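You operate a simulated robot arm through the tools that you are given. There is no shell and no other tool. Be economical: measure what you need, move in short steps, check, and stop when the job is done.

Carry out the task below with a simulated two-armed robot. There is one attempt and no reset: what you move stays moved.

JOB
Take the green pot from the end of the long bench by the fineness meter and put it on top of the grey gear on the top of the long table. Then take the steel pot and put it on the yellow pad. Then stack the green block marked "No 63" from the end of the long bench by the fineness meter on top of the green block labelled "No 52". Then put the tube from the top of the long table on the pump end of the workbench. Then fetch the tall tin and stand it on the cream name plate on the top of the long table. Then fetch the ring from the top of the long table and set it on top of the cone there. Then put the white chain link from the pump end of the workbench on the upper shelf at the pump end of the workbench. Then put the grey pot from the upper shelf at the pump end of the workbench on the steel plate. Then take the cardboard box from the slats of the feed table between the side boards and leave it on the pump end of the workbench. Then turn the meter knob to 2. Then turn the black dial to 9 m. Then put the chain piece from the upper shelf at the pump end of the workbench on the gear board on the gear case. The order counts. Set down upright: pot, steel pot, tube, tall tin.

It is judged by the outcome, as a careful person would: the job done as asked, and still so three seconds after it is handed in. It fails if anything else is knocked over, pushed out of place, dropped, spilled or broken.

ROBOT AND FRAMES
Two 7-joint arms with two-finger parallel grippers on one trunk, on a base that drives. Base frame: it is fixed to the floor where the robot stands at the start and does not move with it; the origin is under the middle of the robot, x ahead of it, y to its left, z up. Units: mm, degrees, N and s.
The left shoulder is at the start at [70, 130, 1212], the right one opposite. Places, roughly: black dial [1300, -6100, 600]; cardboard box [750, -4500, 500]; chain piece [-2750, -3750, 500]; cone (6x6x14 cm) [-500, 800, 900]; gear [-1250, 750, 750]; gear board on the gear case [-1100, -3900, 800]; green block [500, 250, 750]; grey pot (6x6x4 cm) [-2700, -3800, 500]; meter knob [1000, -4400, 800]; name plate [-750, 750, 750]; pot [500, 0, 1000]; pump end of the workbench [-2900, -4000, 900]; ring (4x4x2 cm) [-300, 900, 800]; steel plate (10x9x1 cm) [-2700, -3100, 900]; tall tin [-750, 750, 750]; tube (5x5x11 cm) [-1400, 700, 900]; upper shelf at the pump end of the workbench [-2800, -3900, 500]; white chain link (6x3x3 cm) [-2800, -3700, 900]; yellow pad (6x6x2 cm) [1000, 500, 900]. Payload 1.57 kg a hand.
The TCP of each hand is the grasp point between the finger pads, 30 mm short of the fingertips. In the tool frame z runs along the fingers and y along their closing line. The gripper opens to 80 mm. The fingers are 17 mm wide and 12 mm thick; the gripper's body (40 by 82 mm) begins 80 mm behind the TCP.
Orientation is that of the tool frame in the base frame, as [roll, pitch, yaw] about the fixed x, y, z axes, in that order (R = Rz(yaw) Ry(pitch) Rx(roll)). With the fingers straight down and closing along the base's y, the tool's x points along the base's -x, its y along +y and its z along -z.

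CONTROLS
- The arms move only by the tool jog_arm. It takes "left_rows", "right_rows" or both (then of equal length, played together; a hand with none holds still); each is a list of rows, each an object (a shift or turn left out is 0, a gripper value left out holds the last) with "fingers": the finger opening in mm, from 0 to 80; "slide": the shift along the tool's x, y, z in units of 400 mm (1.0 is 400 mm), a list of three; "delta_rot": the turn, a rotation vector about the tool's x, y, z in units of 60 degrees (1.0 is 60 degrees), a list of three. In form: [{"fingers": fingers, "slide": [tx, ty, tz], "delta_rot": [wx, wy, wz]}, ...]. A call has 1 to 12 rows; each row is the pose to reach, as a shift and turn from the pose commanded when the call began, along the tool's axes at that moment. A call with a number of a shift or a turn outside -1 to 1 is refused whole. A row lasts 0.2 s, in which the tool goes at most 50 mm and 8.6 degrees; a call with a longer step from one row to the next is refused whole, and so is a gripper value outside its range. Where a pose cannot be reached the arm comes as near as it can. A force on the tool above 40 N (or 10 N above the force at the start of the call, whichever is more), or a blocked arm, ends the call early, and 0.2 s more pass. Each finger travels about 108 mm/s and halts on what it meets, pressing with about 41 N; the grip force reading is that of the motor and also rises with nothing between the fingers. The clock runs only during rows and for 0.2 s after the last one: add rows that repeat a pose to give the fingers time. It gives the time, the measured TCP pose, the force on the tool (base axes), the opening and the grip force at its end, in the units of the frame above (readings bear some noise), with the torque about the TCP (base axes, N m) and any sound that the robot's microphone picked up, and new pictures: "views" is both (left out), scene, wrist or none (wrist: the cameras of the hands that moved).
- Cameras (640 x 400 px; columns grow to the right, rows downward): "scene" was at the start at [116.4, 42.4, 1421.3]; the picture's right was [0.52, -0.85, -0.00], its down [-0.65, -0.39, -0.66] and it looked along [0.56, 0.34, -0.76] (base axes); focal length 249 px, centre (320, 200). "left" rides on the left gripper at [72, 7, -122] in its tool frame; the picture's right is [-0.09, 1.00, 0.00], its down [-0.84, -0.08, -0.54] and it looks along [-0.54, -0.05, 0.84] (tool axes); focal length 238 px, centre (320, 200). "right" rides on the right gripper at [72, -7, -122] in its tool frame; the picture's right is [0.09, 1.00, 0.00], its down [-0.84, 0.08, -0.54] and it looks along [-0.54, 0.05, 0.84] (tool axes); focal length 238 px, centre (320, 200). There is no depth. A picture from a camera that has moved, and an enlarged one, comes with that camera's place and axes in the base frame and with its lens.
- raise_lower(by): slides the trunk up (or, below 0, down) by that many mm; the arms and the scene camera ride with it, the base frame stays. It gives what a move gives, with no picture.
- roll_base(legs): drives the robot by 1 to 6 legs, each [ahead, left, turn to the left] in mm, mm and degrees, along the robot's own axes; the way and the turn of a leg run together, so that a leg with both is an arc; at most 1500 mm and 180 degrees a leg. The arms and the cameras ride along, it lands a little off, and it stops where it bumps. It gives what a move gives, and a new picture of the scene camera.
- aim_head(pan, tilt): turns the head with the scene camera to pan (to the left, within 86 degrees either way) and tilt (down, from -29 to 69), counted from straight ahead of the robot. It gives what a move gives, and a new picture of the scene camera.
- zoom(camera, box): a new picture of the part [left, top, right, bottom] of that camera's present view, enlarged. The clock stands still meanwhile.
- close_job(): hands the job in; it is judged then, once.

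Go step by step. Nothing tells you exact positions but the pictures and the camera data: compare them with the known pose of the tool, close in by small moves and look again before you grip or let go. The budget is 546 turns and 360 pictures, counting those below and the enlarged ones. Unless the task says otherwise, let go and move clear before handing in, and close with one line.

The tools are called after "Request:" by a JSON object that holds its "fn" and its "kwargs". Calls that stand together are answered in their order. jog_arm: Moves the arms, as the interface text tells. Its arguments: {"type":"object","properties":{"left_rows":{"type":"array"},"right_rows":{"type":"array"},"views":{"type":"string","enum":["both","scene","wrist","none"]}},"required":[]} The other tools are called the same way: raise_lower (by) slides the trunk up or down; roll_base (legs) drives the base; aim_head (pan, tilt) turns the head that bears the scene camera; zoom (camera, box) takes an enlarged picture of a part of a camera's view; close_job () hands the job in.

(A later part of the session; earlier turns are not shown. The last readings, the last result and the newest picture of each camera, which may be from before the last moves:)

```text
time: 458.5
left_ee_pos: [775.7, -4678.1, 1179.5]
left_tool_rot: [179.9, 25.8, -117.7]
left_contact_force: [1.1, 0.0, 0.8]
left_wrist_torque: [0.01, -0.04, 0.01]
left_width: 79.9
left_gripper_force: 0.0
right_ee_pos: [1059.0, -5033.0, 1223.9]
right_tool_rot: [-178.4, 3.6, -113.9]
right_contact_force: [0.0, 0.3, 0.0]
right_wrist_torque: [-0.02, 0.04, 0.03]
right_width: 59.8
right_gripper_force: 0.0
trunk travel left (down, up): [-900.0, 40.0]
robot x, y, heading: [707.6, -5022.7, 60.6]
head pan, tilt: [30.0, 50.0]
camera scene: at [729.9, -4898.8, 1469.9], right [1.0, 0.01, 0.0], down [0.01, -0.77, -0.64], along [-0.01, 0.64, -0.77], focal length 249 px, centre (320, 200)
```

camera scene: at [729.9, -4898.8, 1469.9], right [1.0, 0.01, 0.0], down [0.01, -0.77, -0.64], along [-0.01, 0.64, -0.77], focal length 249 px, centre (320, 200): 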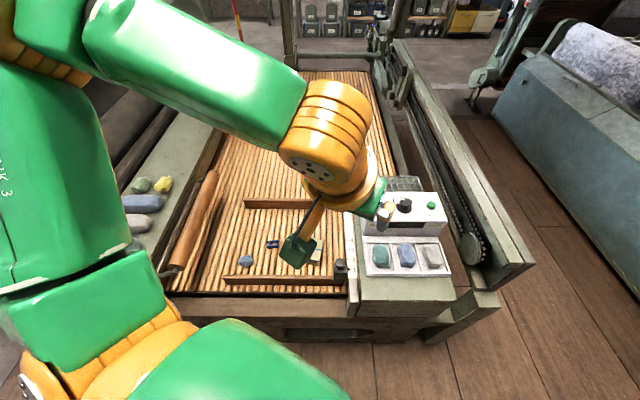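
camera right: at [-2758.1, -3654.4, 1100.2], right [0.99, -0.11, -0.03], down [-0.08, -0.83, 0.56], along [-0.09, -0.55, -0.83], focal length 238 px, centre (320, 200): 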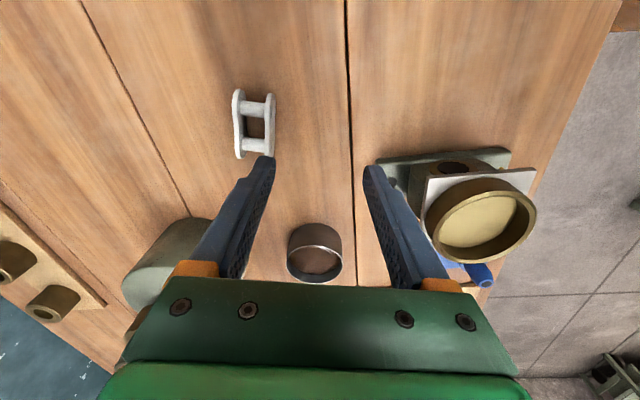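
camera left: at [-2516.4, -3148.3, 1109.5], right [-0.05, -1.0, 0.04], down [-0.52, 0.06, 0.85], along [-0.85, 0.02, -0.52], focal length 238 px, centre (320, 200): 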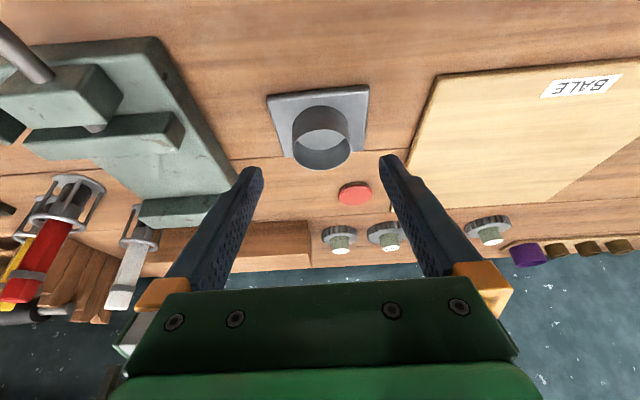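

Request:
{"fn": "roll_base", "kwargs": {"legs": [[150, 20, 0]]}}

Request:
{"fn": "jog_arm", "kwargs": {"left_rows": [{"slide": [0, 0.06, -0.04], "delta_rot": [0.05, 0, -0.11]}, {"slide": [0, 0.14, -0.04], "delta_rot": [0.1, 0, -0.22]}, {"slide": [0, 0.22, -0.04], "delta_rot": [0.15, 0, -0.33]}, {"slide": [0, 0.3, -0.04], "delta_rot": [0.2, 0, -0.42]}, {"slide": [0, 0.36, -0.04], "delta_rot": [0.2, 0, -0.42]}]}}

```text
time: 459.9
left_ee_pos: [830.9, -4540.3, 1180.8]
left_tool_rot: [179.9, 26.0, -117.8]
left_contact_force: [0.0, 0.2, 1.1]
left_wrist_torque: [0.03, 0.02, -0.02]
left_width: 80.0
left_gripper_force: 0.0
right_ee_pos: [1113.0, -4895.8, 1224.9]
right_tool_rot: [-178.4, 3.9, -113.7]
right_contact_force: [0.3, 0.1, 0.5]
right_wrist_torque: [0.03, -0.01, 0.02]
right_width: 60.1
right_gripper_force: 0.0
trunk travel left (down, up): [-900.0, 40.0]
robot x, y, heading: [762.9, -4882.0, 60.5]
head pan, tilt: [30.0, 50.0]
camera scene: at [784.8, -4762.4, 1470.4], right [1.0, 0.01, 0.0], down [0.01, -0.76, -0.65], along [-0.01, 0.65, -0.76], focal length 249 px, centre (320, 200)
```

scene: 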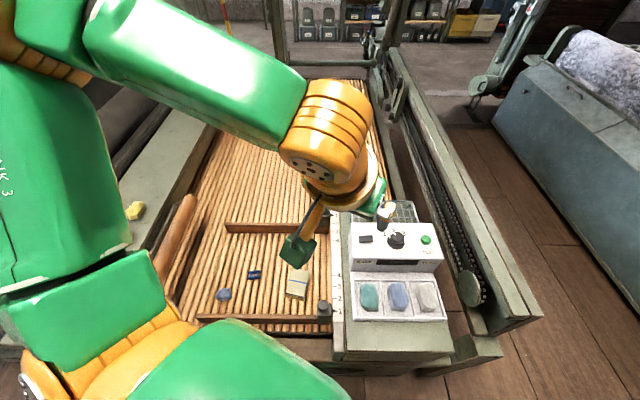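

```text
time: 461.1
left_ee_pos: [700.0, -4475.7, 1194.1]
left_tool_rot: [-156.9, 20.7, -91.0]
left_contact_force: [0.0, -0.1, 0.1]
left_wrist_torque: [-0.01, -0.01, -0.01]
left_width: 79.8
left_gripper_force: 0.0
right_ee_pos: [1113.4, -4891.5, 1224.8]
right_tool_rot: [-178.3, 3.7, -113.8]
right_contact_force: [0.1, -0.5, 0.7]
right_wrist_torque: [0.01, -0.02, 0.02]
right_width: 60.2
right_gripper_force: 0.0
trunk travel left (down, up): [-900.0, 40.0]
robot x, y, heading: [767.2, -4879.3, 60.9]
head pan, tilt: [30.0, 50.0]
camera scene: at [785.1, -4757.3, 1470.0], right [1.0, 0.01, 0.0], down [0.01, -0.77, -0.64], along [-0.01, 0.64, -0.77], focal length 249 px, centre (320, 200)
camera left: at [643.8, -4580.5, 1273.5], right [-0.91, 0.24, -0.33], down [-0.13, 0.6, 0.79], along [0.39, 0.76, -0.51], focal length 238 px, centre (320, 200)
```

scene: 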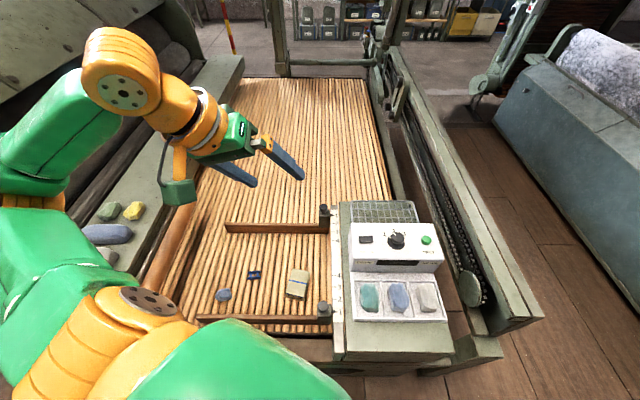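
left: 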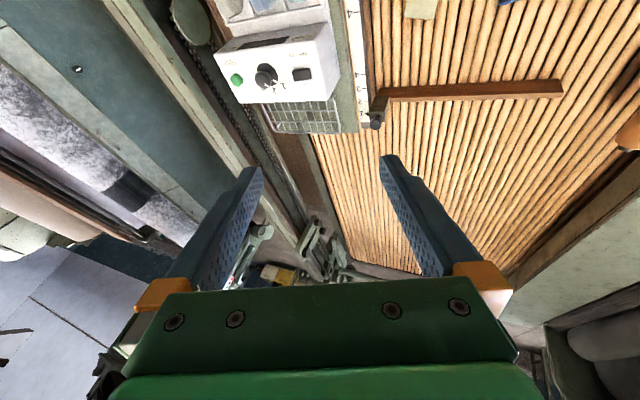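

Request:
{"fn": "jog_arm", "kwargs": {"left_rows": [{"slide": [0, 0, 0], "delta_rot": [-0.13, 0, 0]}, {"slide": [0, 0, 0], "delta_rot": [-0.26, 0, 0]}, {"slide": [0, 0, 0], "delta_rot": [-0.385, 0, 0]}, {"slide": [0, 0, 0], "delta_rot": [-0.385, 0, 0]}], "views": "none"}}

Request:
{"fn": "raise_lower", "kwargs": {"by": -400}}

Request:
{"fn": "jog_arm", "kwargs": {"left_rows": [{"slide": [0, 0, 0]}]}}

```text
time: 462.1
left_ee_pos: [701.7, -4475.6, 1195.2]
left_tool_rot: [179.8, 20.8, -90.9]
left_contact_force: [-0.1, -0.1, -0.2]
left_wrist_torque: [-0.01, -0.03, -0.02]
left_width: 79.9
left_gripper_force: 0.0
right_ee_pos: [1114.7, -4892.2, 1224.1]
right_tool_rot: [-178.3, 3.6, -113.8]
right_contact_force: [-0.1, 0.4, 0.2]
right_wrist_torque: [0.02, 0.01, -0.01]
right_width: 60.1
right_gripper_force: 0.0
trunk travel left (down, up): [-900.0, 40.0]
robot x, y, heading: [763.8, -4877.8, 60.5]
head pan, tilt: [30.0, 50.0]
```

```text
time: 465.9
left_ee_pos: [700.1, -4475.9, 793.8]
left_tool_rot: [179.8, 20.8, -90.9]
left_contact_force: [-0.3, 0.0, -0.6]
left_wrist_torque: [-0.01, 0.01, -0.01]
left_width: 80.0
left_gripper_force: 0.0
right_ee_pos: [1114.4, -4890.7, 823.8]
right_tool_rot: [-178.4, 3.7, -113.8]
right_contact_force: [0.1, 0.7, 0.4]
right_wrist_torque: [0.0, -0.03, 0.0]
right_width: 60.0
right_gripper_force: 0.1
trunk travel left (down, up): [-500.0, 440.0]
robot x, y, heading: [761.2, -4877.2, 60.4]
head pan, tilt: [30.0, 50.0]
```

```text
time: 466.3
left_ee_pos: [701.4, -4475.9, 794.5]
left_tool_rot: [179.9, 20.8, -91.0]
left_contact_force: [0.1, 0.5, -0.3]
left_wrist_torque: [0.05, -0.01, -0.05]
left_width: 80.0
left_gripper_force: 0.0
right_ee_pos: [1113.9, -4891.7, 824.8]
right_tool_rot: [-178.4, 3.6, -113.8]
right_contact_force: [0.1, 0.1, 0.5]
right_wrist_torque: [0.0, 0.03, -0.02]
right_width: 60.0
right_gripper_force: 0.1
trunk travel left (down, up): [-500.0, 440.0]
robot x, y, heading: [763.9, -4880.8, 60.6]
head pan, tilt: [30.0, 50.0]
camera scene: at [786.5, -4758.0, 1070.0], right [1.0, 0.01, 0.0], down [0.01, -0.77, -0.64], along [-0.01, 0.64, -0.77], focal length 249 px, centre (320, 200)
camera left: at [692.7, -4585.6, 884.1], right [-0.99, 0.1, 0.03], down [0.09, 0.59, 0.8], along [0.06, 0.8, -0.59], focal length 238 px, centre (320, 200)
```

scene: 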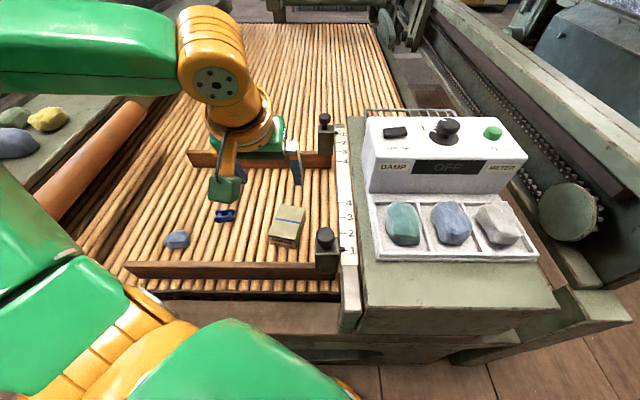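
left: 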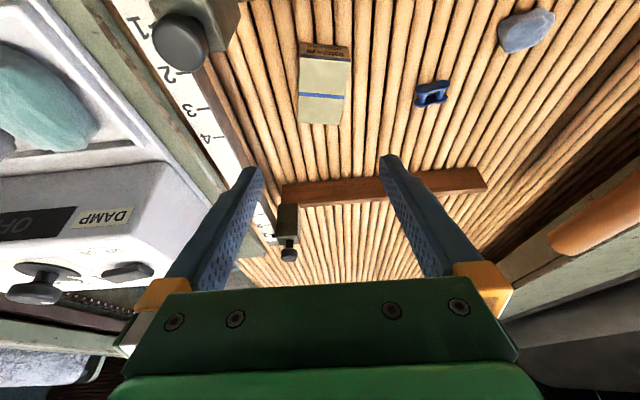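

The box is about 68×100×35 mm at (697, -4396), top z≈549. Lowering the trunk and moving over it.

Request:
{"fn": "raise_lower", "kwargs": {"by": -140}}

Request:
{"fn": "jog_arm", "kwargs": {"left_rows": [{"slide": [-0.05, 0.008, -0.02], "delta_rot": [0.02, 0, 0.055]}, {"slide": [-0.11, 0.0155, 0.0], "delta_rot": [0.041, 0, 0.109]}, {"slide": [-0.13, 0.0155, 0.06], "delta_rot": [0.041, 0, 0.109]}, {"slide": [-0.13, 0.0155, 0.1], "delta_rot": [0.041, 0, 0.109]}, {"slide": [-0.13, 0.0155, 0.1], "delta_rot": [0.041, 0, 0.109]}]}}

```text
time: 468.0
left_ee_pos: [701.3, -4476.3, 654.5]
left_tool_rot: [179.9, 20.8, -91.0]
left_contact_force: [0.0, -0.8, -0.1]
left_wrist_torque: [-0.01, 0.01, 0.01]
left_width: 79.9
left_gripper_force: 0.1
right_ee_pos: [1113.8, -4891.0, 684.6]
right_tool_rot: [-178.5, 3.7, -113.7]
right_contact_force: [0.2, 0.2, 0.3]
right_wrist_torque: [-0.01, 0.0, 0.01]
right_width: 60.1
right_gripper_force: 0.1
trunk travel left (down, up): [-360.0, 580.0]
robot x, y, heading: [756.7, -4880.1, 60.3]
head pan, tilt: [30.0, 50.0]
```

```text
time: 469.2
left_ee_pos: [696.7, -4413.5, 635.7]
left_tool_rot: [179.9, 20.8, -98.0]
left_contact_force: [-0.5, 0.0, -0.1]
left_wrist_torque: [0.03, 0.02, -0.04]
left_width: 80.0
left_gripper_force: 0.0
right_ee_pos: [1114.2, -4892.4, 683.7]
right_tool_rot: [-178.4, 3.7, -113.7]
right_contact_force: [0.0, -0.1, -0.1]
right_wrist_torque: [0.01, -0.01, -0.04]
right_width: 60.0
right_gripper_force: 0.1
trunk travel left (down, up): [-360.0, 580.0]
robot x, y, heading: [763.4, -4881.8, 60.5]
head pan, tilt: [30.0, 50.0]
camera scene: at [786.5, -4758.1, 930.0], right [1.0, 0.01, 0.0], down [0.01, -0.77, -0.64], along [-0.01, 0.64, -0.77], focal length 249 px, centre (320, 200)
camera left: at [674.7, -4521.6, 724.9], right [-0.97, 0.22, 0.03], down [0.16, 0.57, 0.8], along [0.16, 0.79, -0.59], focal length 238 px, centre (320, 200)
```

scene: 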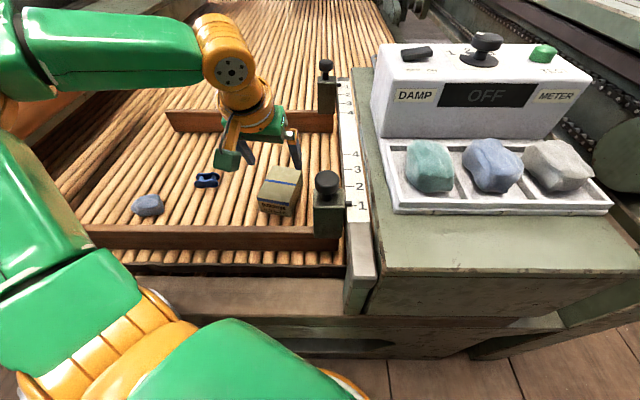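
left: 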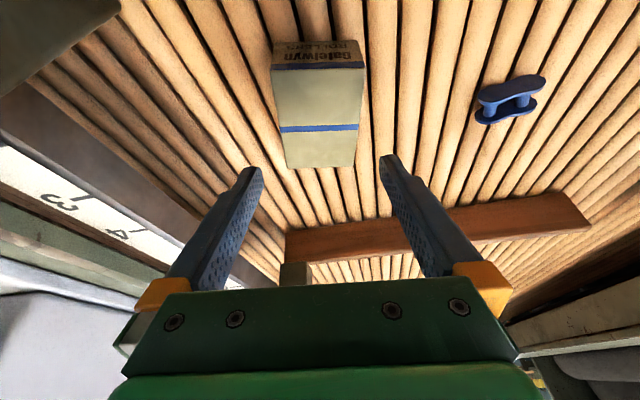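

Request:
{"fn": "jog_arm", "kwargs": {"left_rows": [{"slide": [0.01, 0.0054, 0.06], "delta_rot": [0.018, 0, 0.047]}, {"slide": [0.025, 0.0054, 0.12], "delta_rot": [0.018, 0, 0.047]}, {"slide": [0.031, 0.0054, 0.17], "delta_rot": [0.018, 0, 0.047]}, {"slide": [0.033, 0.0054, 0.185], "delta_rot": [0.018, 0, 0.047]}, {"slide": [0.033, 0.0054, 0.185], "delta_rot": [0.018, 0, 0.047]}]}}

```text
time: 470.4
left_ee_pos: [696.7, -4399.6, 559.3]
left_tool_rot: [179.9, 20.8, -101.0]
left_contact_force: [-0.6, -0.1, -1.1]
left_wrist_torque: [-0.01, -0.04, 0.01]
left_width: 80.2
left_gripper_force: 0.0
right_ee_pos: [1114.7, -4891.8, 683.9]
right_tool_rot: [-178.4, 3.7, -113.8]
right_contact_force: [0.2, 0.1, -0.3]
right_wrist_torque: [-0.02, -0.02, 0.01]
right_width: 59.9
right_gripper_force: 0.0
trunk travel left (down, up): [-360.0, 580.0]
robot x, y, heading: [767.9, -4879.8, 60.6]
head pan, tilt: [30.0, 50.0]
camera scene: at [786.5, -4758.0, 930.0], right [1.0, 0.01, 0.0], down [0.01, -0.77, -0.64], along [-0.01, 0.64, -0.77], focal length 249 px, centre (320, 200)
camera left: at [668.8, -4507.1, 650.5], right [-0.96, 0.27, 0.03], down [0.19, 0.56, 0.8], along [0.2, 0.78, -0.59], focal length 238 px, centre (320, 200)
```

scene: 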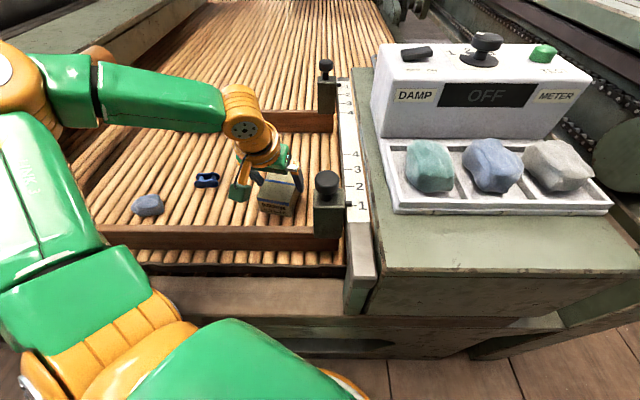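
left: 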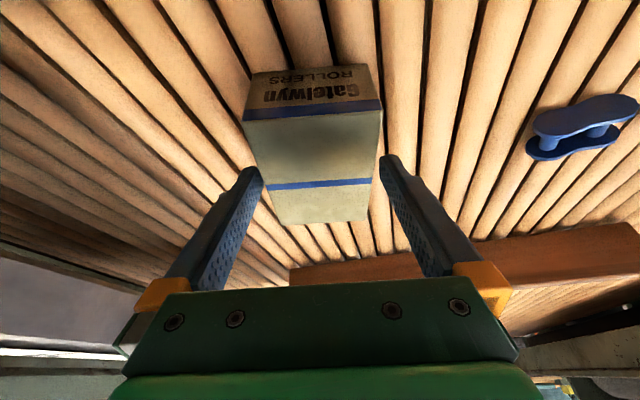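

Request:
{"fn": "jog_arm", "kwargs": {"left_rows": [{"slide": [0.0, -0.006, 0.0]}, {"slide": [0.003, -0.006, 0.008]}, {"slide": [0.003, -0.006, 0.008], "fingers": 70}, {"slide": [0.003, -0.006, 0.008], "fingers": 60}, {"slide": [0.003, -0.006, 0.008], "fingers": 60}], "views": "wrist"}}

```text
time: 471.6
left_ee_pos: [698.0, -4398.6, 557.9]
left_tool_rot: [179.9, 20.7, -100.9]
left_contact_force: [-2.9, 0.7, 1.7]
left_wrist_torque: [0.24, 0.14, 0.02]
left_width: 69.7
left_gripper_force: 40.5
right_ee_pos: [1114.1, -4891.1, 684.7]
right_tool_rot: [-178.4, 3.7, -113.8]
right_contact_force: [-0.9, 0.3, -0.3]
right_wrist_torque: [0.03, 0.0, -0.01]
right_width: 59.6
right_gripper_force: 0.0
trunk travel left (down, up): [-360.0, 580.0]
robot x, y, heading: [764.7, -4881.4, 60.6]
head pan, tilt: [30.0, 50.0]
camera left: at [670.7, -4506.9, 646.9], right [-0.96, 0.27, 0.03], down [0.19, 0.56, 0.8], along [0.2, 0.78, -0.59], focal length 238 px, centre (320, 200)
```

left: 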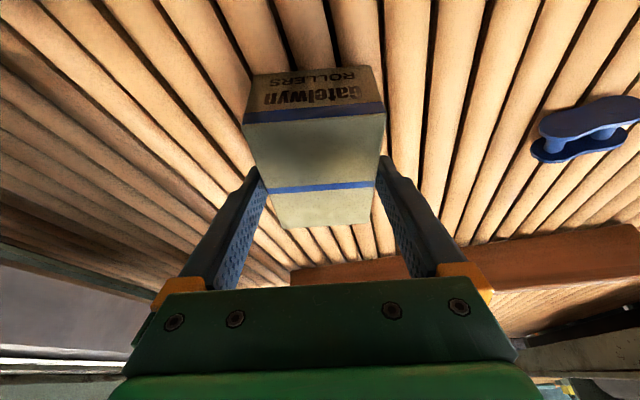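

Request:
{"fn": "jog_arm", "kwargs": {"left_rows": [{"slide": [-0.035, 0, -0.09]}, {"slide": [-0.07, 0, -0.18]}, {"slide": [-0.105, 0, -0.27]}, {"slide": [-0.133, 0, -0.35]}, {"slide": [-0.133, 0, -0.35]}], "views": "scene"}}

```text
time: 472.8
left_ee_pos: [698.6, -4398.7, 708.9]
left_tool_rot: [179.9, 20.8, -101.1]
left_contact_force: [-0.1, -0.8, -4.2]
left_wrist_torque: [-0.05, 0.0, -0.01]
left_width: 69.8
left_gripper_force: 41.4
right_ee_pos: [1114.4, -4891.4, 683.5]
right_tool_rot: [-178.4, 3.7, -113.8]
right_contact_force: [-0.4, -0.1, -0.1]
right_wrist_torque: [0.01, 0.03, 0.01]
right_width: 60.0
right_gripper_force: 0.0
trunk travel left (down, up): [-360.0, 580.0]
robot x, y, heading: [760.7, -4884.4, 60.3]
head pan, tilt: [30.0, 50.0]
camera scene: at [786.3, -4757.0, 929.8], right [1.0, 0.01, 0.0], down [0.01, -0.77, -0.64], along [-0.01, 0.64, -0.77], focal length 249 px, centre (320, 200)
```

scene: 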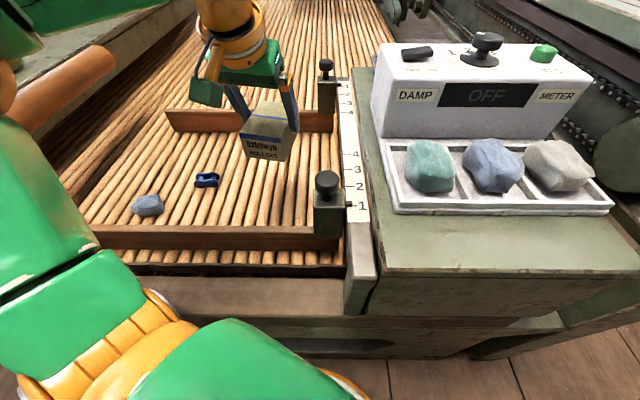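

Request:
{"fn": "zoom", "kwargs": {"camera": "scene", "box": [370, 20, 610, 160]}}

Request:
{"fn": "raise_lower", "kwargs": {"by": 400}}

```text
2.67 times, centred on (490, 90) of scene
camera zoom: at [786.3, -4757.0, 929.8], right [1.0, 0.01, 0.0], down [0.01, -0.77, -0.64], along [-0.01, 0.64, -0.77], focal length 663 px, centre (-133, 493)
```

zoom: 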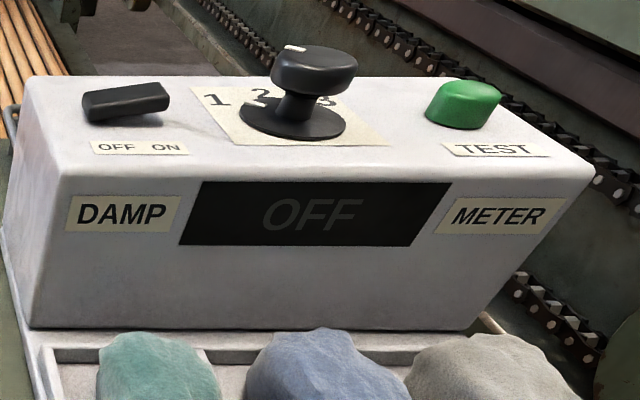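

```text
time: 476.6
left_ee_pos: [698.9, -4399.3, 1109.1]
left_tool_rot: [179.8, 20.7, -100.9]
left_contact_force: [0.3, 0.4, -4.5]
left_wrist_torque: [-0.04, -0.01, 0.0]
left_width: 69.6
left_gripper_force: 41.4
right_ee_pos: [1114.7, -4889.9, 1084.1]
right_tool_rot: [-178.4, 3.7, -113.7]
right_contact_force: [-0.1, -0.3, -0.3]
right_wrist_torque: [-0.03, 0.0, 0.02]
right_width: 59.9
right_gripper_force: 0.0
trunk travel left (down, up): [-760.0, 180.0]
robot x, y, heading: [765.1, -4877.6, 60.6]
head pan, tilt: [30.0, 50.0]
```

Box is held. Carrying it back to the pump end: backing out, turning to face -x, and driving the lane.

Request:
{"fn": "roll_base", "kwargs": {"legs": [[-269, -77, 0], [0, 0, 119.4]]}}

```text
time: 483.6
left_ee_pos: [316.6, -5460.5, 1108.7]
left_tool_rot: [179.9, 20.7, 20.1]
left_contact_force: [0.0, -0.6, -4.0]
left_wrist_torque: [0.01, -0.04, 0.05]
left_width: 69.4
left_gripper_force: 41.0
right_ee_pos: [524.1, -4851.0, 1085.1]
right_tool_rot: [-178.3, 3.6, 7.2]
right_contact_force: [-0.2, -1.2, 0.0]
right_wrist_torque: [0.0, 0.0, 0.01]
right_width: 59.8
right_gripper_force: 0.1
trunk travel left (down, up): [-760.0, 180.0]
robot x, y, heading: [697.5, -5154.7, -178.0]
head pan, tilt: [30.0, 50.0]
camera scene: at [580.0, -5197.2, 1329.9], right [-0.53, 0.85, 0.0], down [0.65, 0.4, -0.64], along [-0.55, -0.34, -0.77], focal length 249 px, centre (320, 200)
```

scene: 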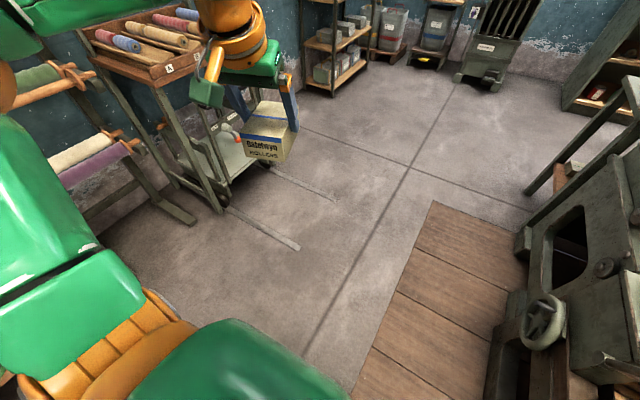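

Request:
{"fn": "roll_base", "kwargs": {"legs": [[1300, 0, 0], [1300, 0, -2]]}}

```text
time: 496.3
left_ee_pos: [-2286.4, -5501.1, 1110.2]
left_tool_rot: [180.0, 20.7, 18.6]
left_contact_force: [0.2, -0.1, -4.9]
left_wrist_torque: [-0.02, -0.04, 0.0]
left_width: 69.5
left_gripper_force: 41.1
right_ee_pos: [-2063.0, -4897.4, 1083.4]
right_tool_rot: [-178.4, 3.7, 5.6]
right_contact_force: [0.2, -0.3, 0.1]
right_wrist_torque: [-0.01, 0.0, 0.0]
right_width: 60.1
right_gripper_force: 0.0
trunk travel left (down, up): [-760.0, 180.0]
robot x, y, heading: [-1897.6, -5208.3, -179.9]
head pan, tilt: [30.0, 50.0]
camera scene: at [-2016.0, -5245.4, 1329.9], right [-0.5, 0.86, 0.0], down [0.66, 0.38, -0.64], along [-0.56, -0.32, -0.77], focal length 249 px, centre (320, 200)
```

scene: 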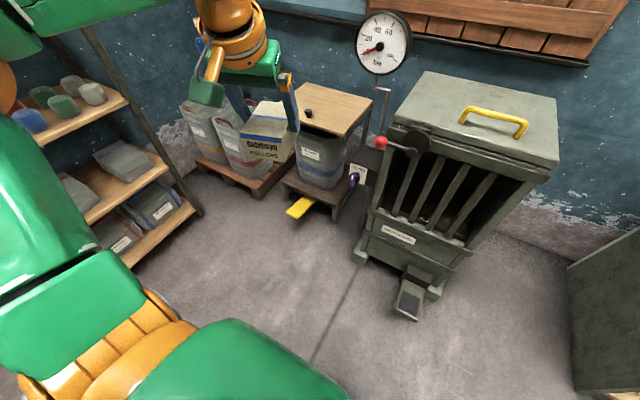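

Request:
{"fn": "roll_base", "kwargs": {"legs": [[0, -1085, 0], [0, 0, -30]]}}

Request:
{"fn": "aim_head", "kwargs": {"pan": 35, "tilt": 45}}

```text
time: 503.4
left_ee_pos: [-2391.7, -4182.3, 1108.8]
left_tool_rot: [179.9, 20.7, -10.0]
left_contact_force: [0.2, -1.0, -4.6]
left_wrist_torque: [-0.03, -0.03, 0.01]
left_width: 69.6
left_gripper_force: 40.6
right_ee_pos: [-1906.9, -3759.2, 1084.0]
right_tool_rot: [-178.3, 3.7, -22.8]
right_contact_force: [-0.5, 0.6, -0.2]
right_wrist_torque: [-0.04, 0.02, -0.02]
right_width: 59.8
right_gripper_force: 0.0
trunk travel left (down, up): [-760.0, 180.0]
robot x, y, heading: [-1905.6, -4109.2, 151.7]
head pan, tilt: [30.0, 50.0]
camera scene: at [-2033.3, -4087.2, 1329.8], right [-0.03, 1.0, 0.0], down [0.77, 0.02, -0.64], along [-0.64, -0.02, -0.77], focal length 249 px, centre (320, 200)
```

scene: 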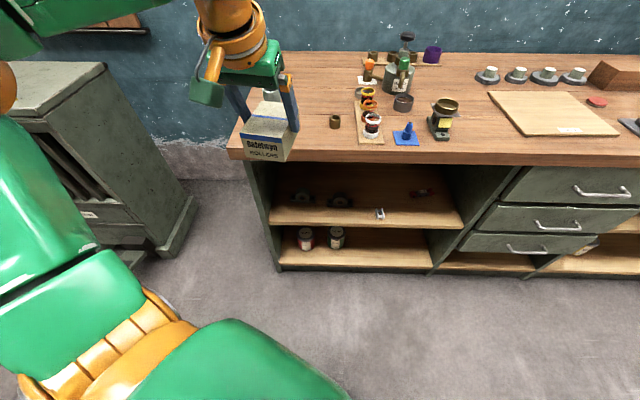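

```text
time: 504.0
left_ee_pos: [-2391.4, -4183.1, 1109.4]
left_tool_rot: [179.9, 20.6, -9.8]
left_contact_force: [0.4, 1.0, -4.0]
left_wrist_torque: [-0.03, -0.02, -0.02]
left_width: 69.6
left_gripper_force: 41.2
right_ee_pos: [-1907.4, -3758.3, 1084.5]
right_tool_rot: [-178.4, 3.7, -22.7]
right_contact_force: [-0.1, -0.1, 0.6]
right_wrist_torque: [-0.03, 0.0, 0.0]
right_width: 60.1
right_gripper_force: 0.0
trunk travel left (down, up): [-760.0, 180.0]
robot x, y, heading: [-1908.2, -4109.2, 151.3]
head pan, tilt: [35.0, 45.0]
camera scene: at [-2036.9, -4094.1, 1336.7], right [-0.12, 0.99, 0.0], down [0.7, 0.08, -0.71], along [-0.7, -0.08, -0.71], focal length 249 px, centre (320, 200)
```

scene: 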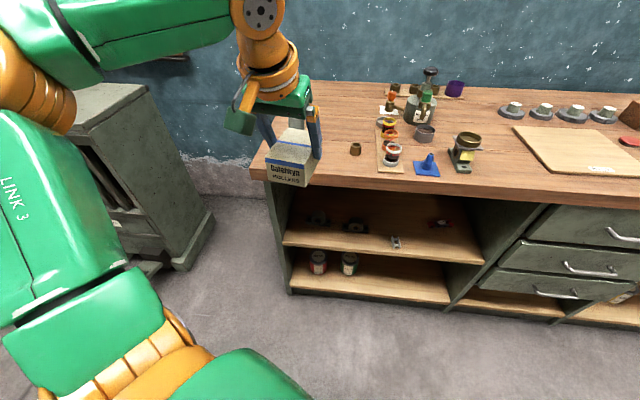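

Request:
{"fn": "roll_base", "kwargs": {"legs": [[405, 228, 0]]}}

Request:
{"fn": "aim_head", "kwargs": {"pan": 40, "tilt": 50}}

```text
time: 506.8
left_ee_pos: [-2855.8, -4191.8, 1109.0]
left_tool_rot: [180.0, 20.8, -9.8]
left_contact_force: [0.1, -0.1, -3.9]
left_wrist_torque: [0.02, -0.02, 0.02]
left_width: 69.7
left_gripper_force: 40.7
right_ee_pos: [-2372.0, -3768.2, 1084.1]
right_tool_rot: [-178.4, 3.8, -22.7]
right_contact_force: [0.5, -0.1, -0.8]
right_wrist_torque: [-0.01, 0.04, -0.01]
right_width: 60.4
right_gripper_force: 0.0
trunk travel left (down, up): [-760.0, 180.0]
robot x, y, heading: [-2375.4, -4120.7, 151.9]
head pan, tilt: [35.0, 45.0]
camera scene: at [-2499.9, -4102.5, 1336.9], right [-0.12, 0.99, 0.0], down [0.7, 0.08, -0.71], along [-0.7, -0.08, -0.71], focal length 249 px, centre (320, 200)
```

scene: 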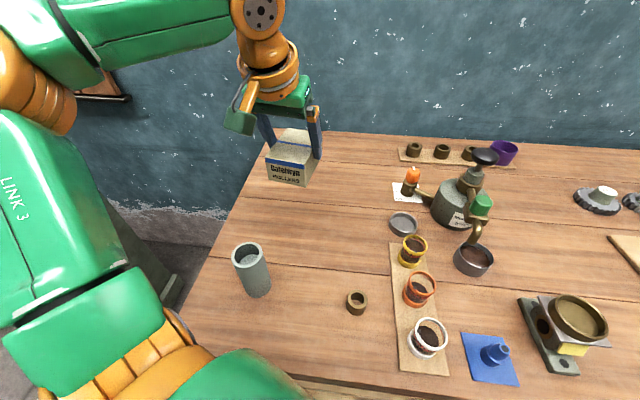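

```text
time: 507.5
left_ee_pos: [-2855.6, -4192.2, 1109.0]
left_tool_rot: [179.9, 20.6, -9.8]
left_contact_force: [-0.1, -0.9, -3.9]
left_wrist_torque: [0.01, -0.03, 0.02]
left_width: 69.5
left_gripper_force: 40.9
right_ee_pos: [-2371.8, -3766.7, 1084.3]
right_tool_rot: [-178.5, 3.7, -22.6]
right_contact_force: [-1.0, -0.4, 0.4]
right_wrist_torque: [-0.01, 0.02, -0.03]
right_width: 60.1
right_gripper_force: 0.0
trunk travel left (down, up): [-760.0, 180.0]
robot x, y, heading: [-2378.7, -4117.9, 151.8]
head pan, tilt: [40.0, 50.0]
camera scene: at [-2496.0, -4108.6, 1329.9], right [-0.2, 0.98, 0.0], down [0.75, 0.16, -0.64], along [-0.63, -0.13, -0.77], focal length 249 px, centre (320, 200)
```

scene: 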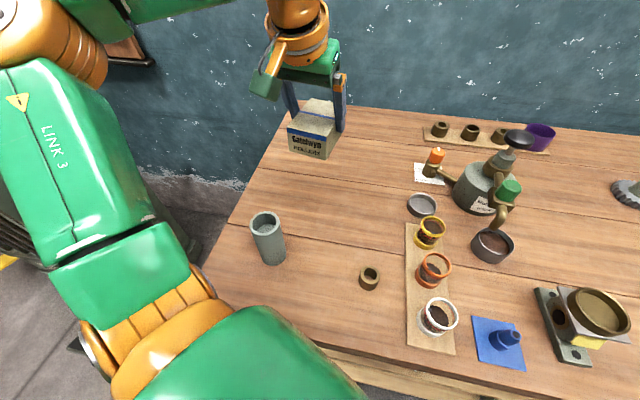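

Request:
{"fn": "jog_arm", "kwargs": {"left_rows": [{"slide": [0.07, -0.03, 0.05], "fingers": 60}, {"slide": [0.14, -0.0525, 0.12]}, {"slide": [0.165, -0.0525, 0.2]}, {"slide": [0.18, -0.0525, 0.28]}, {"slide": [0.18, -0.0525, 0.28]}]}}

```text
time: 508.7
left_ee_pos: [-2823.4, -4177.1, 978.1]
left_tool_rot: [179.9, 20.8, -9.8]
left_contact_force: [0.5, -0.2, -4.9]
left_wrist_torque: [-0.02, -0.02, 0.03]
left_width: 69.4
left_gripper_force: 41.0
right_ee_pos: [-2371.7, -3766.3, 1084.1]
right_tool_rot: [-178.5, 3.7, -22.7]
right_contact_force: [0.2, -0.1, -0.3]
right_wrist_torque: [0.01, 0.02, -0.01]
right_width: 60.1
right_gripper_force: 0.0
trunk travel left (down, up): [-760.0, 180.0]
robot x, y, heading: [-2375.9, -4118.5, 151.7]
head pan, tilt: [40.0, 50.0]
camera scene: at [-2495.5, -4108.6, 1329.9], right [-0.2, 0.98, 0.0], down [0.75, 0.16, -0.64], along [-0.63, -0.13, -0.77], focal length 249 px, centre (320, 200)
camera left: at [-2715.7, -4202.2, 1068.1], right [-0.25, -0.97, 0.03], down [-0.57, 0.18, 0.8], along [-0.78, 0.18, -0.6], focal length 238 px, centre (320, 200)
```

scene: 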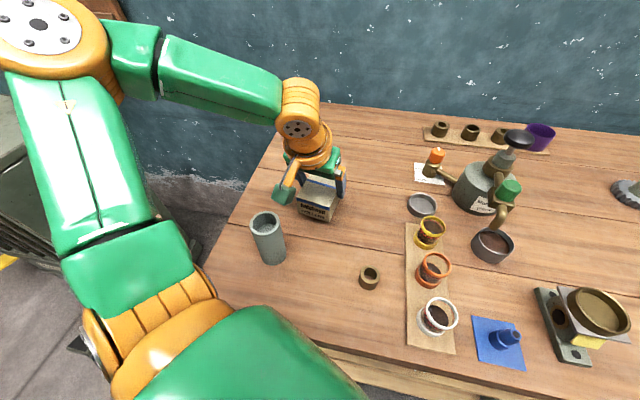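
left: 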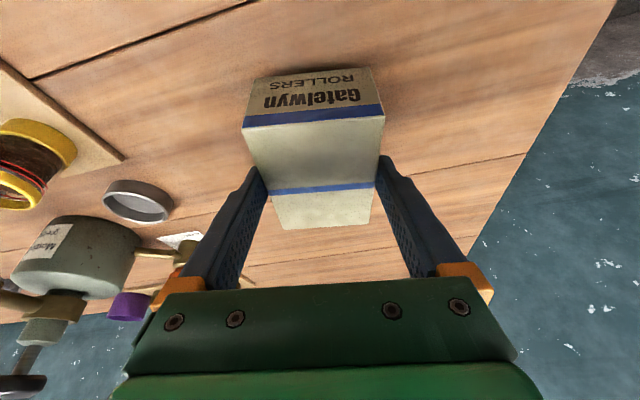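

Request:
{"fn": "jog_arm", "kwargs": {"left_rows": [{"slide": [-0.0635, -0.0695, 0.024]}, {"slide": [-0.0546, -0.0695, 0.0474]}, {"slide": [-0.0458, -0.0695, 0.0708]}, {"slide": [-0.0458, -0.0695, 0.0708]}], "views": "scene"}}

```text
time: 509.7
left_ee_pos: [-2845.7, -4145.4, 958.6]
left_tool_rot: [179.8, 20.6, -9.7]
left_contact_force: [-0.6, -0.1, -4.4]
left_wrist_torque: [-0.01, -0.05, -0.01]
left_width: 69.5
left_gripper_force: 40.8
right_ee_pos: [-2372.8, -3765.7, 1082.8]
right_tool_rot: [-178.4, 3.7, -22.6]
right_contact_force: [0.0, 0.3, -0.7]
right_wrist_torque: [-0.01, -0.03, 0.0]
right_width: 60.1
right_gripper_force: 0.1
trunk travel left (down, up): [-760.0, 180.0]
robot x, y, heading: [-2377.4, -4115.7, 151.8]
head pan, tilt: [40.0, 50.0]
camera scene: at [-2496.5, -4107.7, 1329.8], right [-0.2, 0.98, 0.0], down [0.75, 0.16, -0.64], along [-0.63, -0.13, -0.77], focal length 249 px, centre (320, 200)
```

scene: 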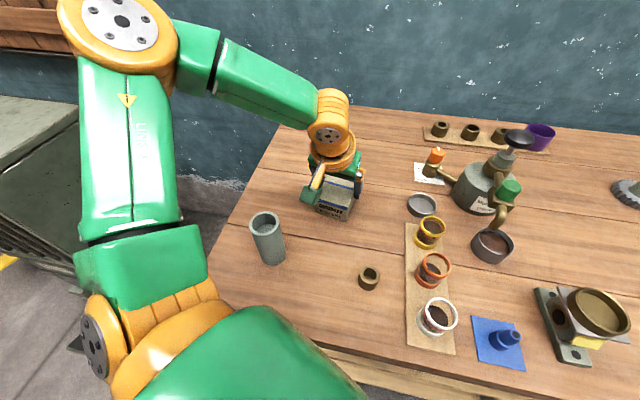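

Clear of the tube. Lowering to contact in small steps.

Request:
{"fn": "jog_arm", "kwargs": {"left_rows": [{"slide": [0.0035, 0, 0.0094]}, {"slide": [0.007, 0, 0.0187]}, {"slide": [0.0088, 0, 0.0234]}, {"slide": [0.0088, 0, 0.0234]}], "views": "none"}}

```text
time: 510.4
left_ee_pos: [-2845.8, -4144.2, 955.7]
left_tool_rot: [180.0, 21.8, -9.8]
left_contact_force: [1.9, -3.9, 18.8]
left_wrist_torque: [-0.37, -1.1, -0.15]
left_width: 69.5
left_gripper_force: 40.9
right_ee_pos: [-2366.2, -3768.0, 1084.8]
right_tool_rot: [-178.4, 3.9, -22.5]
right_contact_force: [0.1, 0.1, -0.9]
right_wrist_torque: [-0.02, 0.01, 0.03]
right_width: 60.1
right_gripper_force: 0.1
trunk travel left (down, up): [-760.0, 180.0]
robot x, y, heading: [-2376.4, -4113.6, 151.7]
head pan, tilt: [40.0, 50.0]
stopped in row 3 (left hand): the force on the tool passed its limit at 43 N (the readings are from after the stop); the commanded pose is now the measured one
```

Request:
{"fn": "jog_arm", "kwargs": {"left_rows": [{"slide": [-0.001, 0, -0.003]}, {"slide": [-0.001, 0, -0.003], "fingers": 76}, {"slide": [-0.001, 0, -0.003], "fingers": 80}, {"slide": [-0.001, 0, -0.05]}, {"slide": [-0.001, 0, -0.15]}, {"slide": [-0.001, 0, -0.26]}, {"slide": [-0.001, 0, -0.36]}]}}

```text
time: 511.9
left_ee_pos: [-2795.6, -4152.3, 1088.5]
left_tool_rot: [179.9, 21.4, -9.9]
left_contact_force: [0.1, -0.2, 0.4]
left_wrist_torque: [0.0, 0.02, 0.0]
left_width: 79.8
left_gripper_force: 0.1
right_ee_pos: [-2371.3, -3767.3, 1083.4]
right_tool_rot: [-178.3, 3.8, -22.6]
right_contact_force: [0.1, 0.5, 0.6]
right_wrist_torque: [0.02, 0.03, 0.0]
right_width: 59.9
right_gripper_force: 0.1
trunk travel left (down, up): [-760.0, 180.0]
robot x, y, heading: [-2376.9, -4118.5, 152.1]
head pan, tilt: [40.0, 50.0]
camera scene: at [-2493.9, -4108.5, 1330.1], right [-0.21, 0.98, 0.0], down [0.75, 0.16, -0.64], along [-0.63, -0.13, -0.77], focal length 249 px, centre (320, 200)
camera left: at [-2687.8, -4177.5, 1176.5], right [-0.25, -0.97, 0.04], down [-0.56, 0.18, 0.81], along [-0.79, 0.19, -0.59], focal length 238 px, centre (320, 200)
```

scene: 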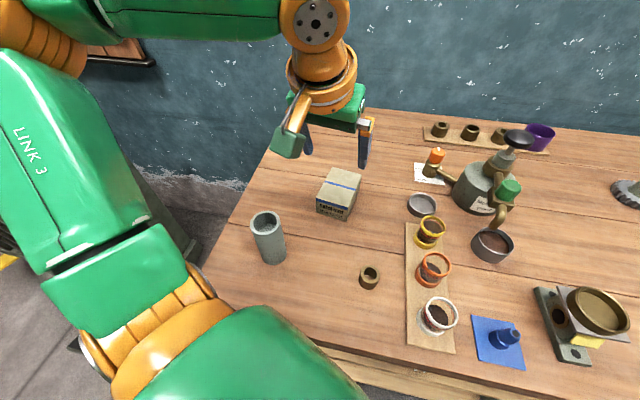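
left: 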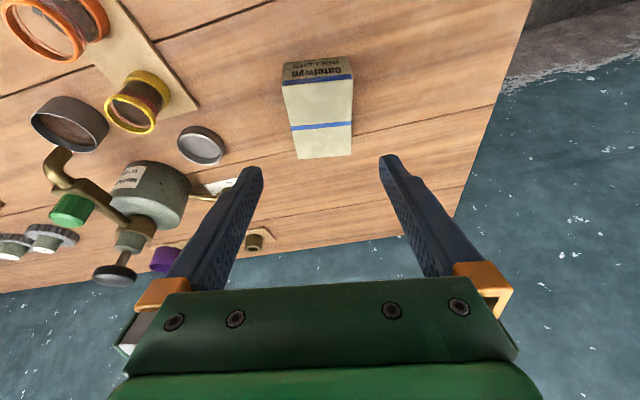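

Box is on the pump end. Now driving back to the damp meter.

Request:
{"fn": "roll_base", "kwargs": {"legs": [[-405, -228, 0], [0, 0, 118], [1040, 0, 0], [0, 0, 90], [1400, 0, 0], [1200, 0, 0]]}}

Request:
{"fn": "aim_head", "kwargs": {"pan": 40, "tilt": 35}}

```text
time: 540.8
left_ee_pos: [1048.5, -4851.8, 1087.7]
left_tool_rot: [179.9, 21.4, -160.8]
left_contact_force: [0.1, 0.3, -0.6]
left_wrist_torque: [-0.03, 0.0, -0.01]
left_width: 80.1
left_gripper_force: 0.0
right_ee_pos: [863.7, -5396.8, 1083.9]
right_tool_rot: [-178.4, 3.8, -173.6]
right_contact_force: [-0.5, -0.3, -0.5]
right_wrist_torque: [0.02, -0.02, -0.01]
right_width: 59.8
right_gripper_force: 0.0
trunk travel left (down, up): [-760.0, 180.0]
robot x, y, heading: [697.7, -5088.0, 0.7]
head pan, tilt: [40.0, 50.0]
camera scene: at [804.0, -5033.7, 1330.0], right [0.65, -0.76, 0.0], down [-0.58, -0.5, -0.64], along [0.49, 0.42, -0.77], focal length 249 px, centre (320, 200)
```

scene: 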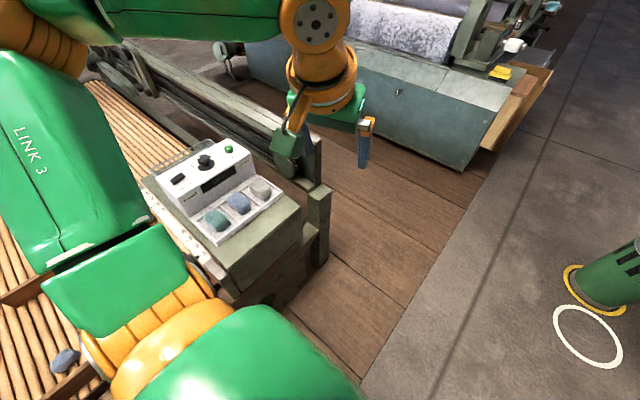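

```text
time: 541.5
left_ee_pos: [1049.6, -4852.3, 1087.1]
left_tool_rot: [179.9, 21.4, -160.8]
left_contact_force: [1.3, 0.9, 0.7]
left_wrist_torque: [0.02, -0.02, 0.02]
left_width: 80.0
left_gripper_force: 0.1
right_ee_pos: [864.6, -5395.5, 1085.2]
right_tool_rot: [-178.4, 3.8, -173.5]
right_contact_force: [-0.5, 0.5, -0.6]
right_wrist_torque: [-0.01, -0.01, -0.02]
right_width: 59.7
right_gripper_force: 0.1
trunk travel left (down, up): [-760.0, 180.0]
robot x, y, heading: [696.8, -5086.7, 0.9]
head pan, tilt: [40.0, 35.0]
camera scene: at [813.0, -5026.5, 1351.6], right [0.65, -0.76, 0.0], down [-0.43, -0.38, -0.82], along [0.62, 0.54, -0.57], focal length 249 px, centre (320, 200)
```

scene: 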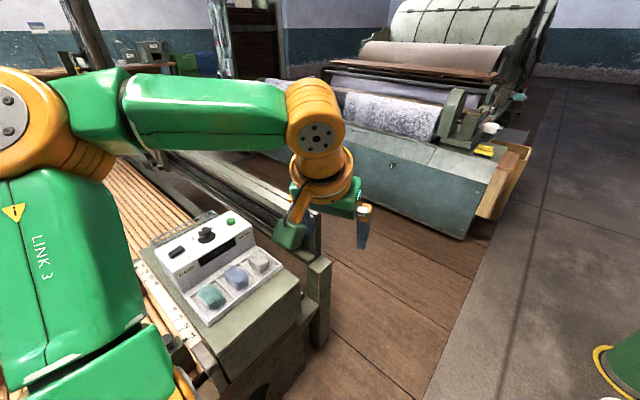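

Request:
{"fn": "roll_base", "kwargs": {"legs": [[0, 0, 59], [350, -205, 0]]}}

Request:
{"fn": "aim_head", "kwargs": {"pan": 30, "tilt": 50}}

```text
time: 546.7
left_ee_pos: [1026.8, -4466.1, 1087.5]
left_tool_rot: [-179.9, 21.5, -101.6]
left_contact_force: [-0.5, 0.2, -0.1]
left_wrist_torque: [0.02, 0.02, 0.0]
left_width: 80.0
left_gripper_force: 0.1
right_ee_pos: [1400.8, -4901.3, 1084.5]
right_tool_rot: [-178.4, 3.8, -114.3]
right_contact_force: [-0.4, 0.4, 0.4]
right_wrist_torque: [0.01, -0.02, 0.0]
right_width: 60.3
right_gripper_force: 0.0
trunk travel left (down, up): [-760.0, 180.0]
robot x, y, heading: [1048.9, -4890.4, 60.1]
head pan, tilt: [40.0, 35.0]
camera scene: at [1057.4, -4757.3, 1351.8], right [0.98, 0.18, 0.0], down [0.1, -0.56, -0.82], along [-0.14, 0.81, -0.57], focal length 249 px, centre (320, 200)
```

scene: 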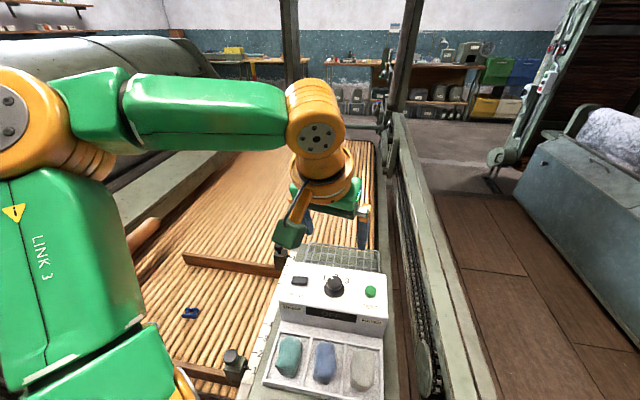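

```text
time: 547.4
left_ee_pos: [1028.5, -4466.0, 1089.2]
left_tool_rot: [179.8, 21.4, -101.4]
left_contact_force: [0.4, -0.4, 0.6]
left_wrist_torque: [0.0, 0.02, -0.03]
left_width: 80.3
left_gripper_force: 0.0
right_ee_pos: [1401.0, -4901.8, 1084.1]
right_tool_rot: [-178.4, 3.7, -114.3]
right_contact_force: [-0.3, -0.2, -0.2]
right_wrist_torque: [0.02, 0.0, 0.01]
right_width: 60.2
right_gripper_force: 0.1
trunk travel left (down, up): [-760.0, 180.0]
robot x, y, heading: [1054.0, -4888.1, 60.2]
head pan, tilt: [30.0, 50.0]
camera scene: at [1074.3, -4766.0, 1330.0], right [1.0, 0.0, 0.0], down [0.0, -0.77, -0.64], along [0.0, 0.64, -0.77], focal length 249 px, centre (320, 200)
```

scene: 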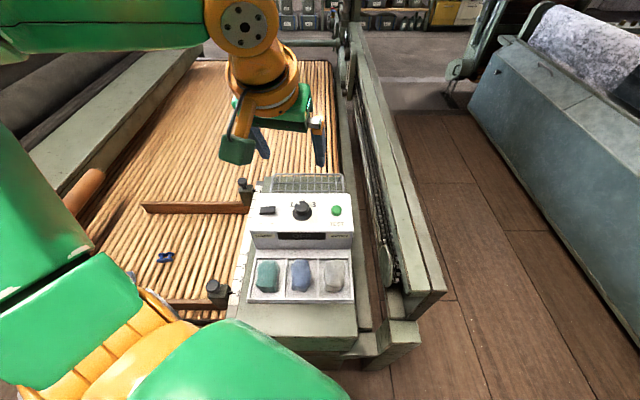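

Request:
{"fn": "zoom", "kwargs": {"camera": "scene", "box": [250, 180, 360, 250]}}

```text
5.71 times, centred on (305, 215) of scene
camera zoom: at [1074.3, -4766.0, 1330.0], right [1.0, 0.0, 0.0], down [0.0, -0.77, -0.64], along [0.0, 0.64, -0.77], focal length 1420 px, centre (406, 114)
```

zoom: 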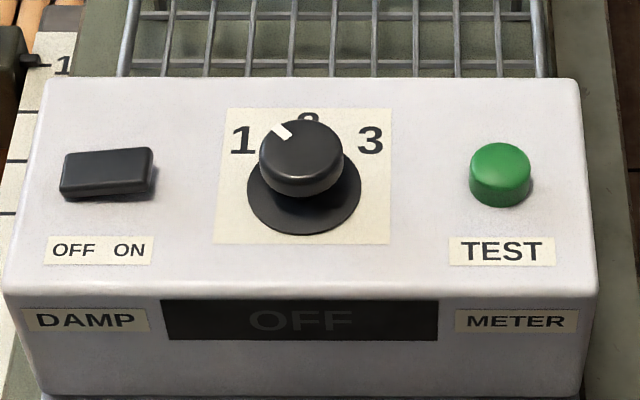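

The knob mark is at "1"; "2" is straight ahead (+y). I need to be ~65 mm closer.

Request:
{"fn": "roll_base", "kwargs": {"legs": [[56, 32, 0]]}}

Request:
{"fn": "jog_arm", "kwargs": {"left_rows": [{"slide": [0, 0, 0], "delta_rot": [0, 0.12, 0]}, {"slide": [0, 0, 0], "delta_rot": [0, 0.24, 0]}, {"slide": [0, 0, 0], "delta_rot": [0, 0.357, 0]}, {"slide": [0, 0, 0], "delta_rot": [0, 0.357, 0]}], "views": "scene"}}

```text
time: 548.5
left_ee_pos: [1028.2, -4422.4, 1086.4]
left_tool_rot: [-179.9, 21.3, -101.3]
left_contact_force: [0.1, 0.4, 0.3]
left_wrist_torque: [-0.02, -0.02, -0.01]
left_width: 80.2
left_gripper_force: 0.0
right_ee_pos: [1401.6, -4859.3, 1084.2]
right_tool_rot: [-178.4, 3.6, -114.0]
right_contact_force: [-0.1, 0.1, -0.4]
right_wrist_torque: [-0.02, 0.01, 0.04]
right_width: 59.7
right_gripper_force: 0.1
trunk travel left (down, up): [-760.0, 180.0]
robot x, y, heading: [1050.7, -4848.5, 60.4]
head pan, tilt: [30.0, 50.0]
stopped in leg 1: the robot was blocked; the commanded pose is now the measured one
camera scene: at [1074.7, -4723.4, 1329.7], right [1.0, 0.01, 0.0], down [0.0, -0.77, -0.64], along [0.0, 0.64, -0.77], focal length 249 px, centre (320, 200)
```

scene: 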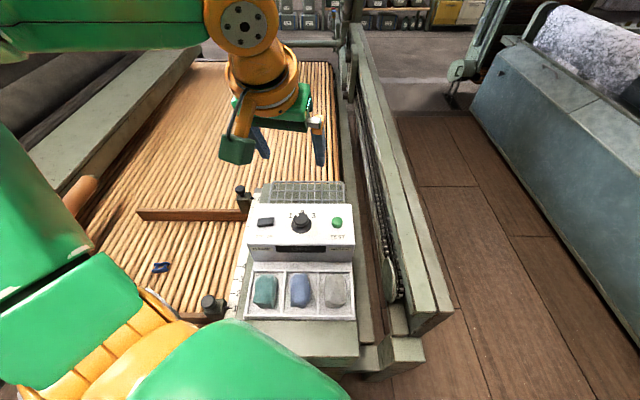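

```text
time: 549.5
left_ee_pos: [1026.8, -4426.0, 1087.5]
left_tool_rot: [180.0, 0.0, -101.4]
left_contact_force: [0.0, -0.2, 0.4]
left_wrist_torque: [-0.01, 0.02, -0.03]
left_width: 80.1
left_gripper_force: 0.1
right_ee_pos: [1402.2, -4862.1, 1084.1]
right_tool_rot: [-178.3, 3.8, -114.0]
right_contact_force: [0.1, 0.7, 0.8]
right_wrist_torque: [0.02, 0.02, 0.03]
right_width: 59.9
right_gripper_force: 0.1
trunk travel left (down, up): [-760.0, 180.0]
robot x, y, heading: [1050.7, -4852.8, 60.4]
head pan, tilt: [30.0, 50.0]
camera scene: at [1074.5, -4727.5, 1330.1], right [1.0, 0.01, 0.0], down [0.0, -0.77, -0.64], along [0.0, 0.64, -0.77], focal length 249 px, centre (320, 200)
```

scene: 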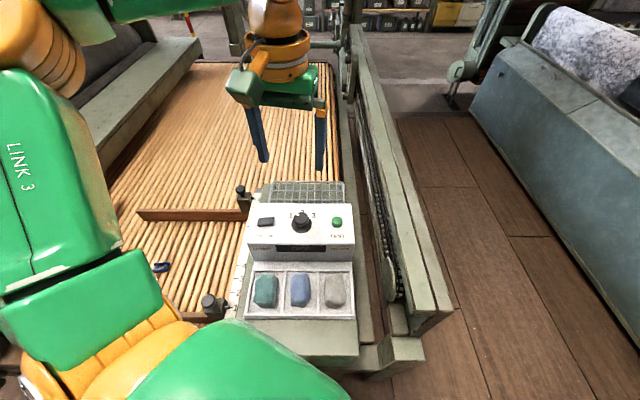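

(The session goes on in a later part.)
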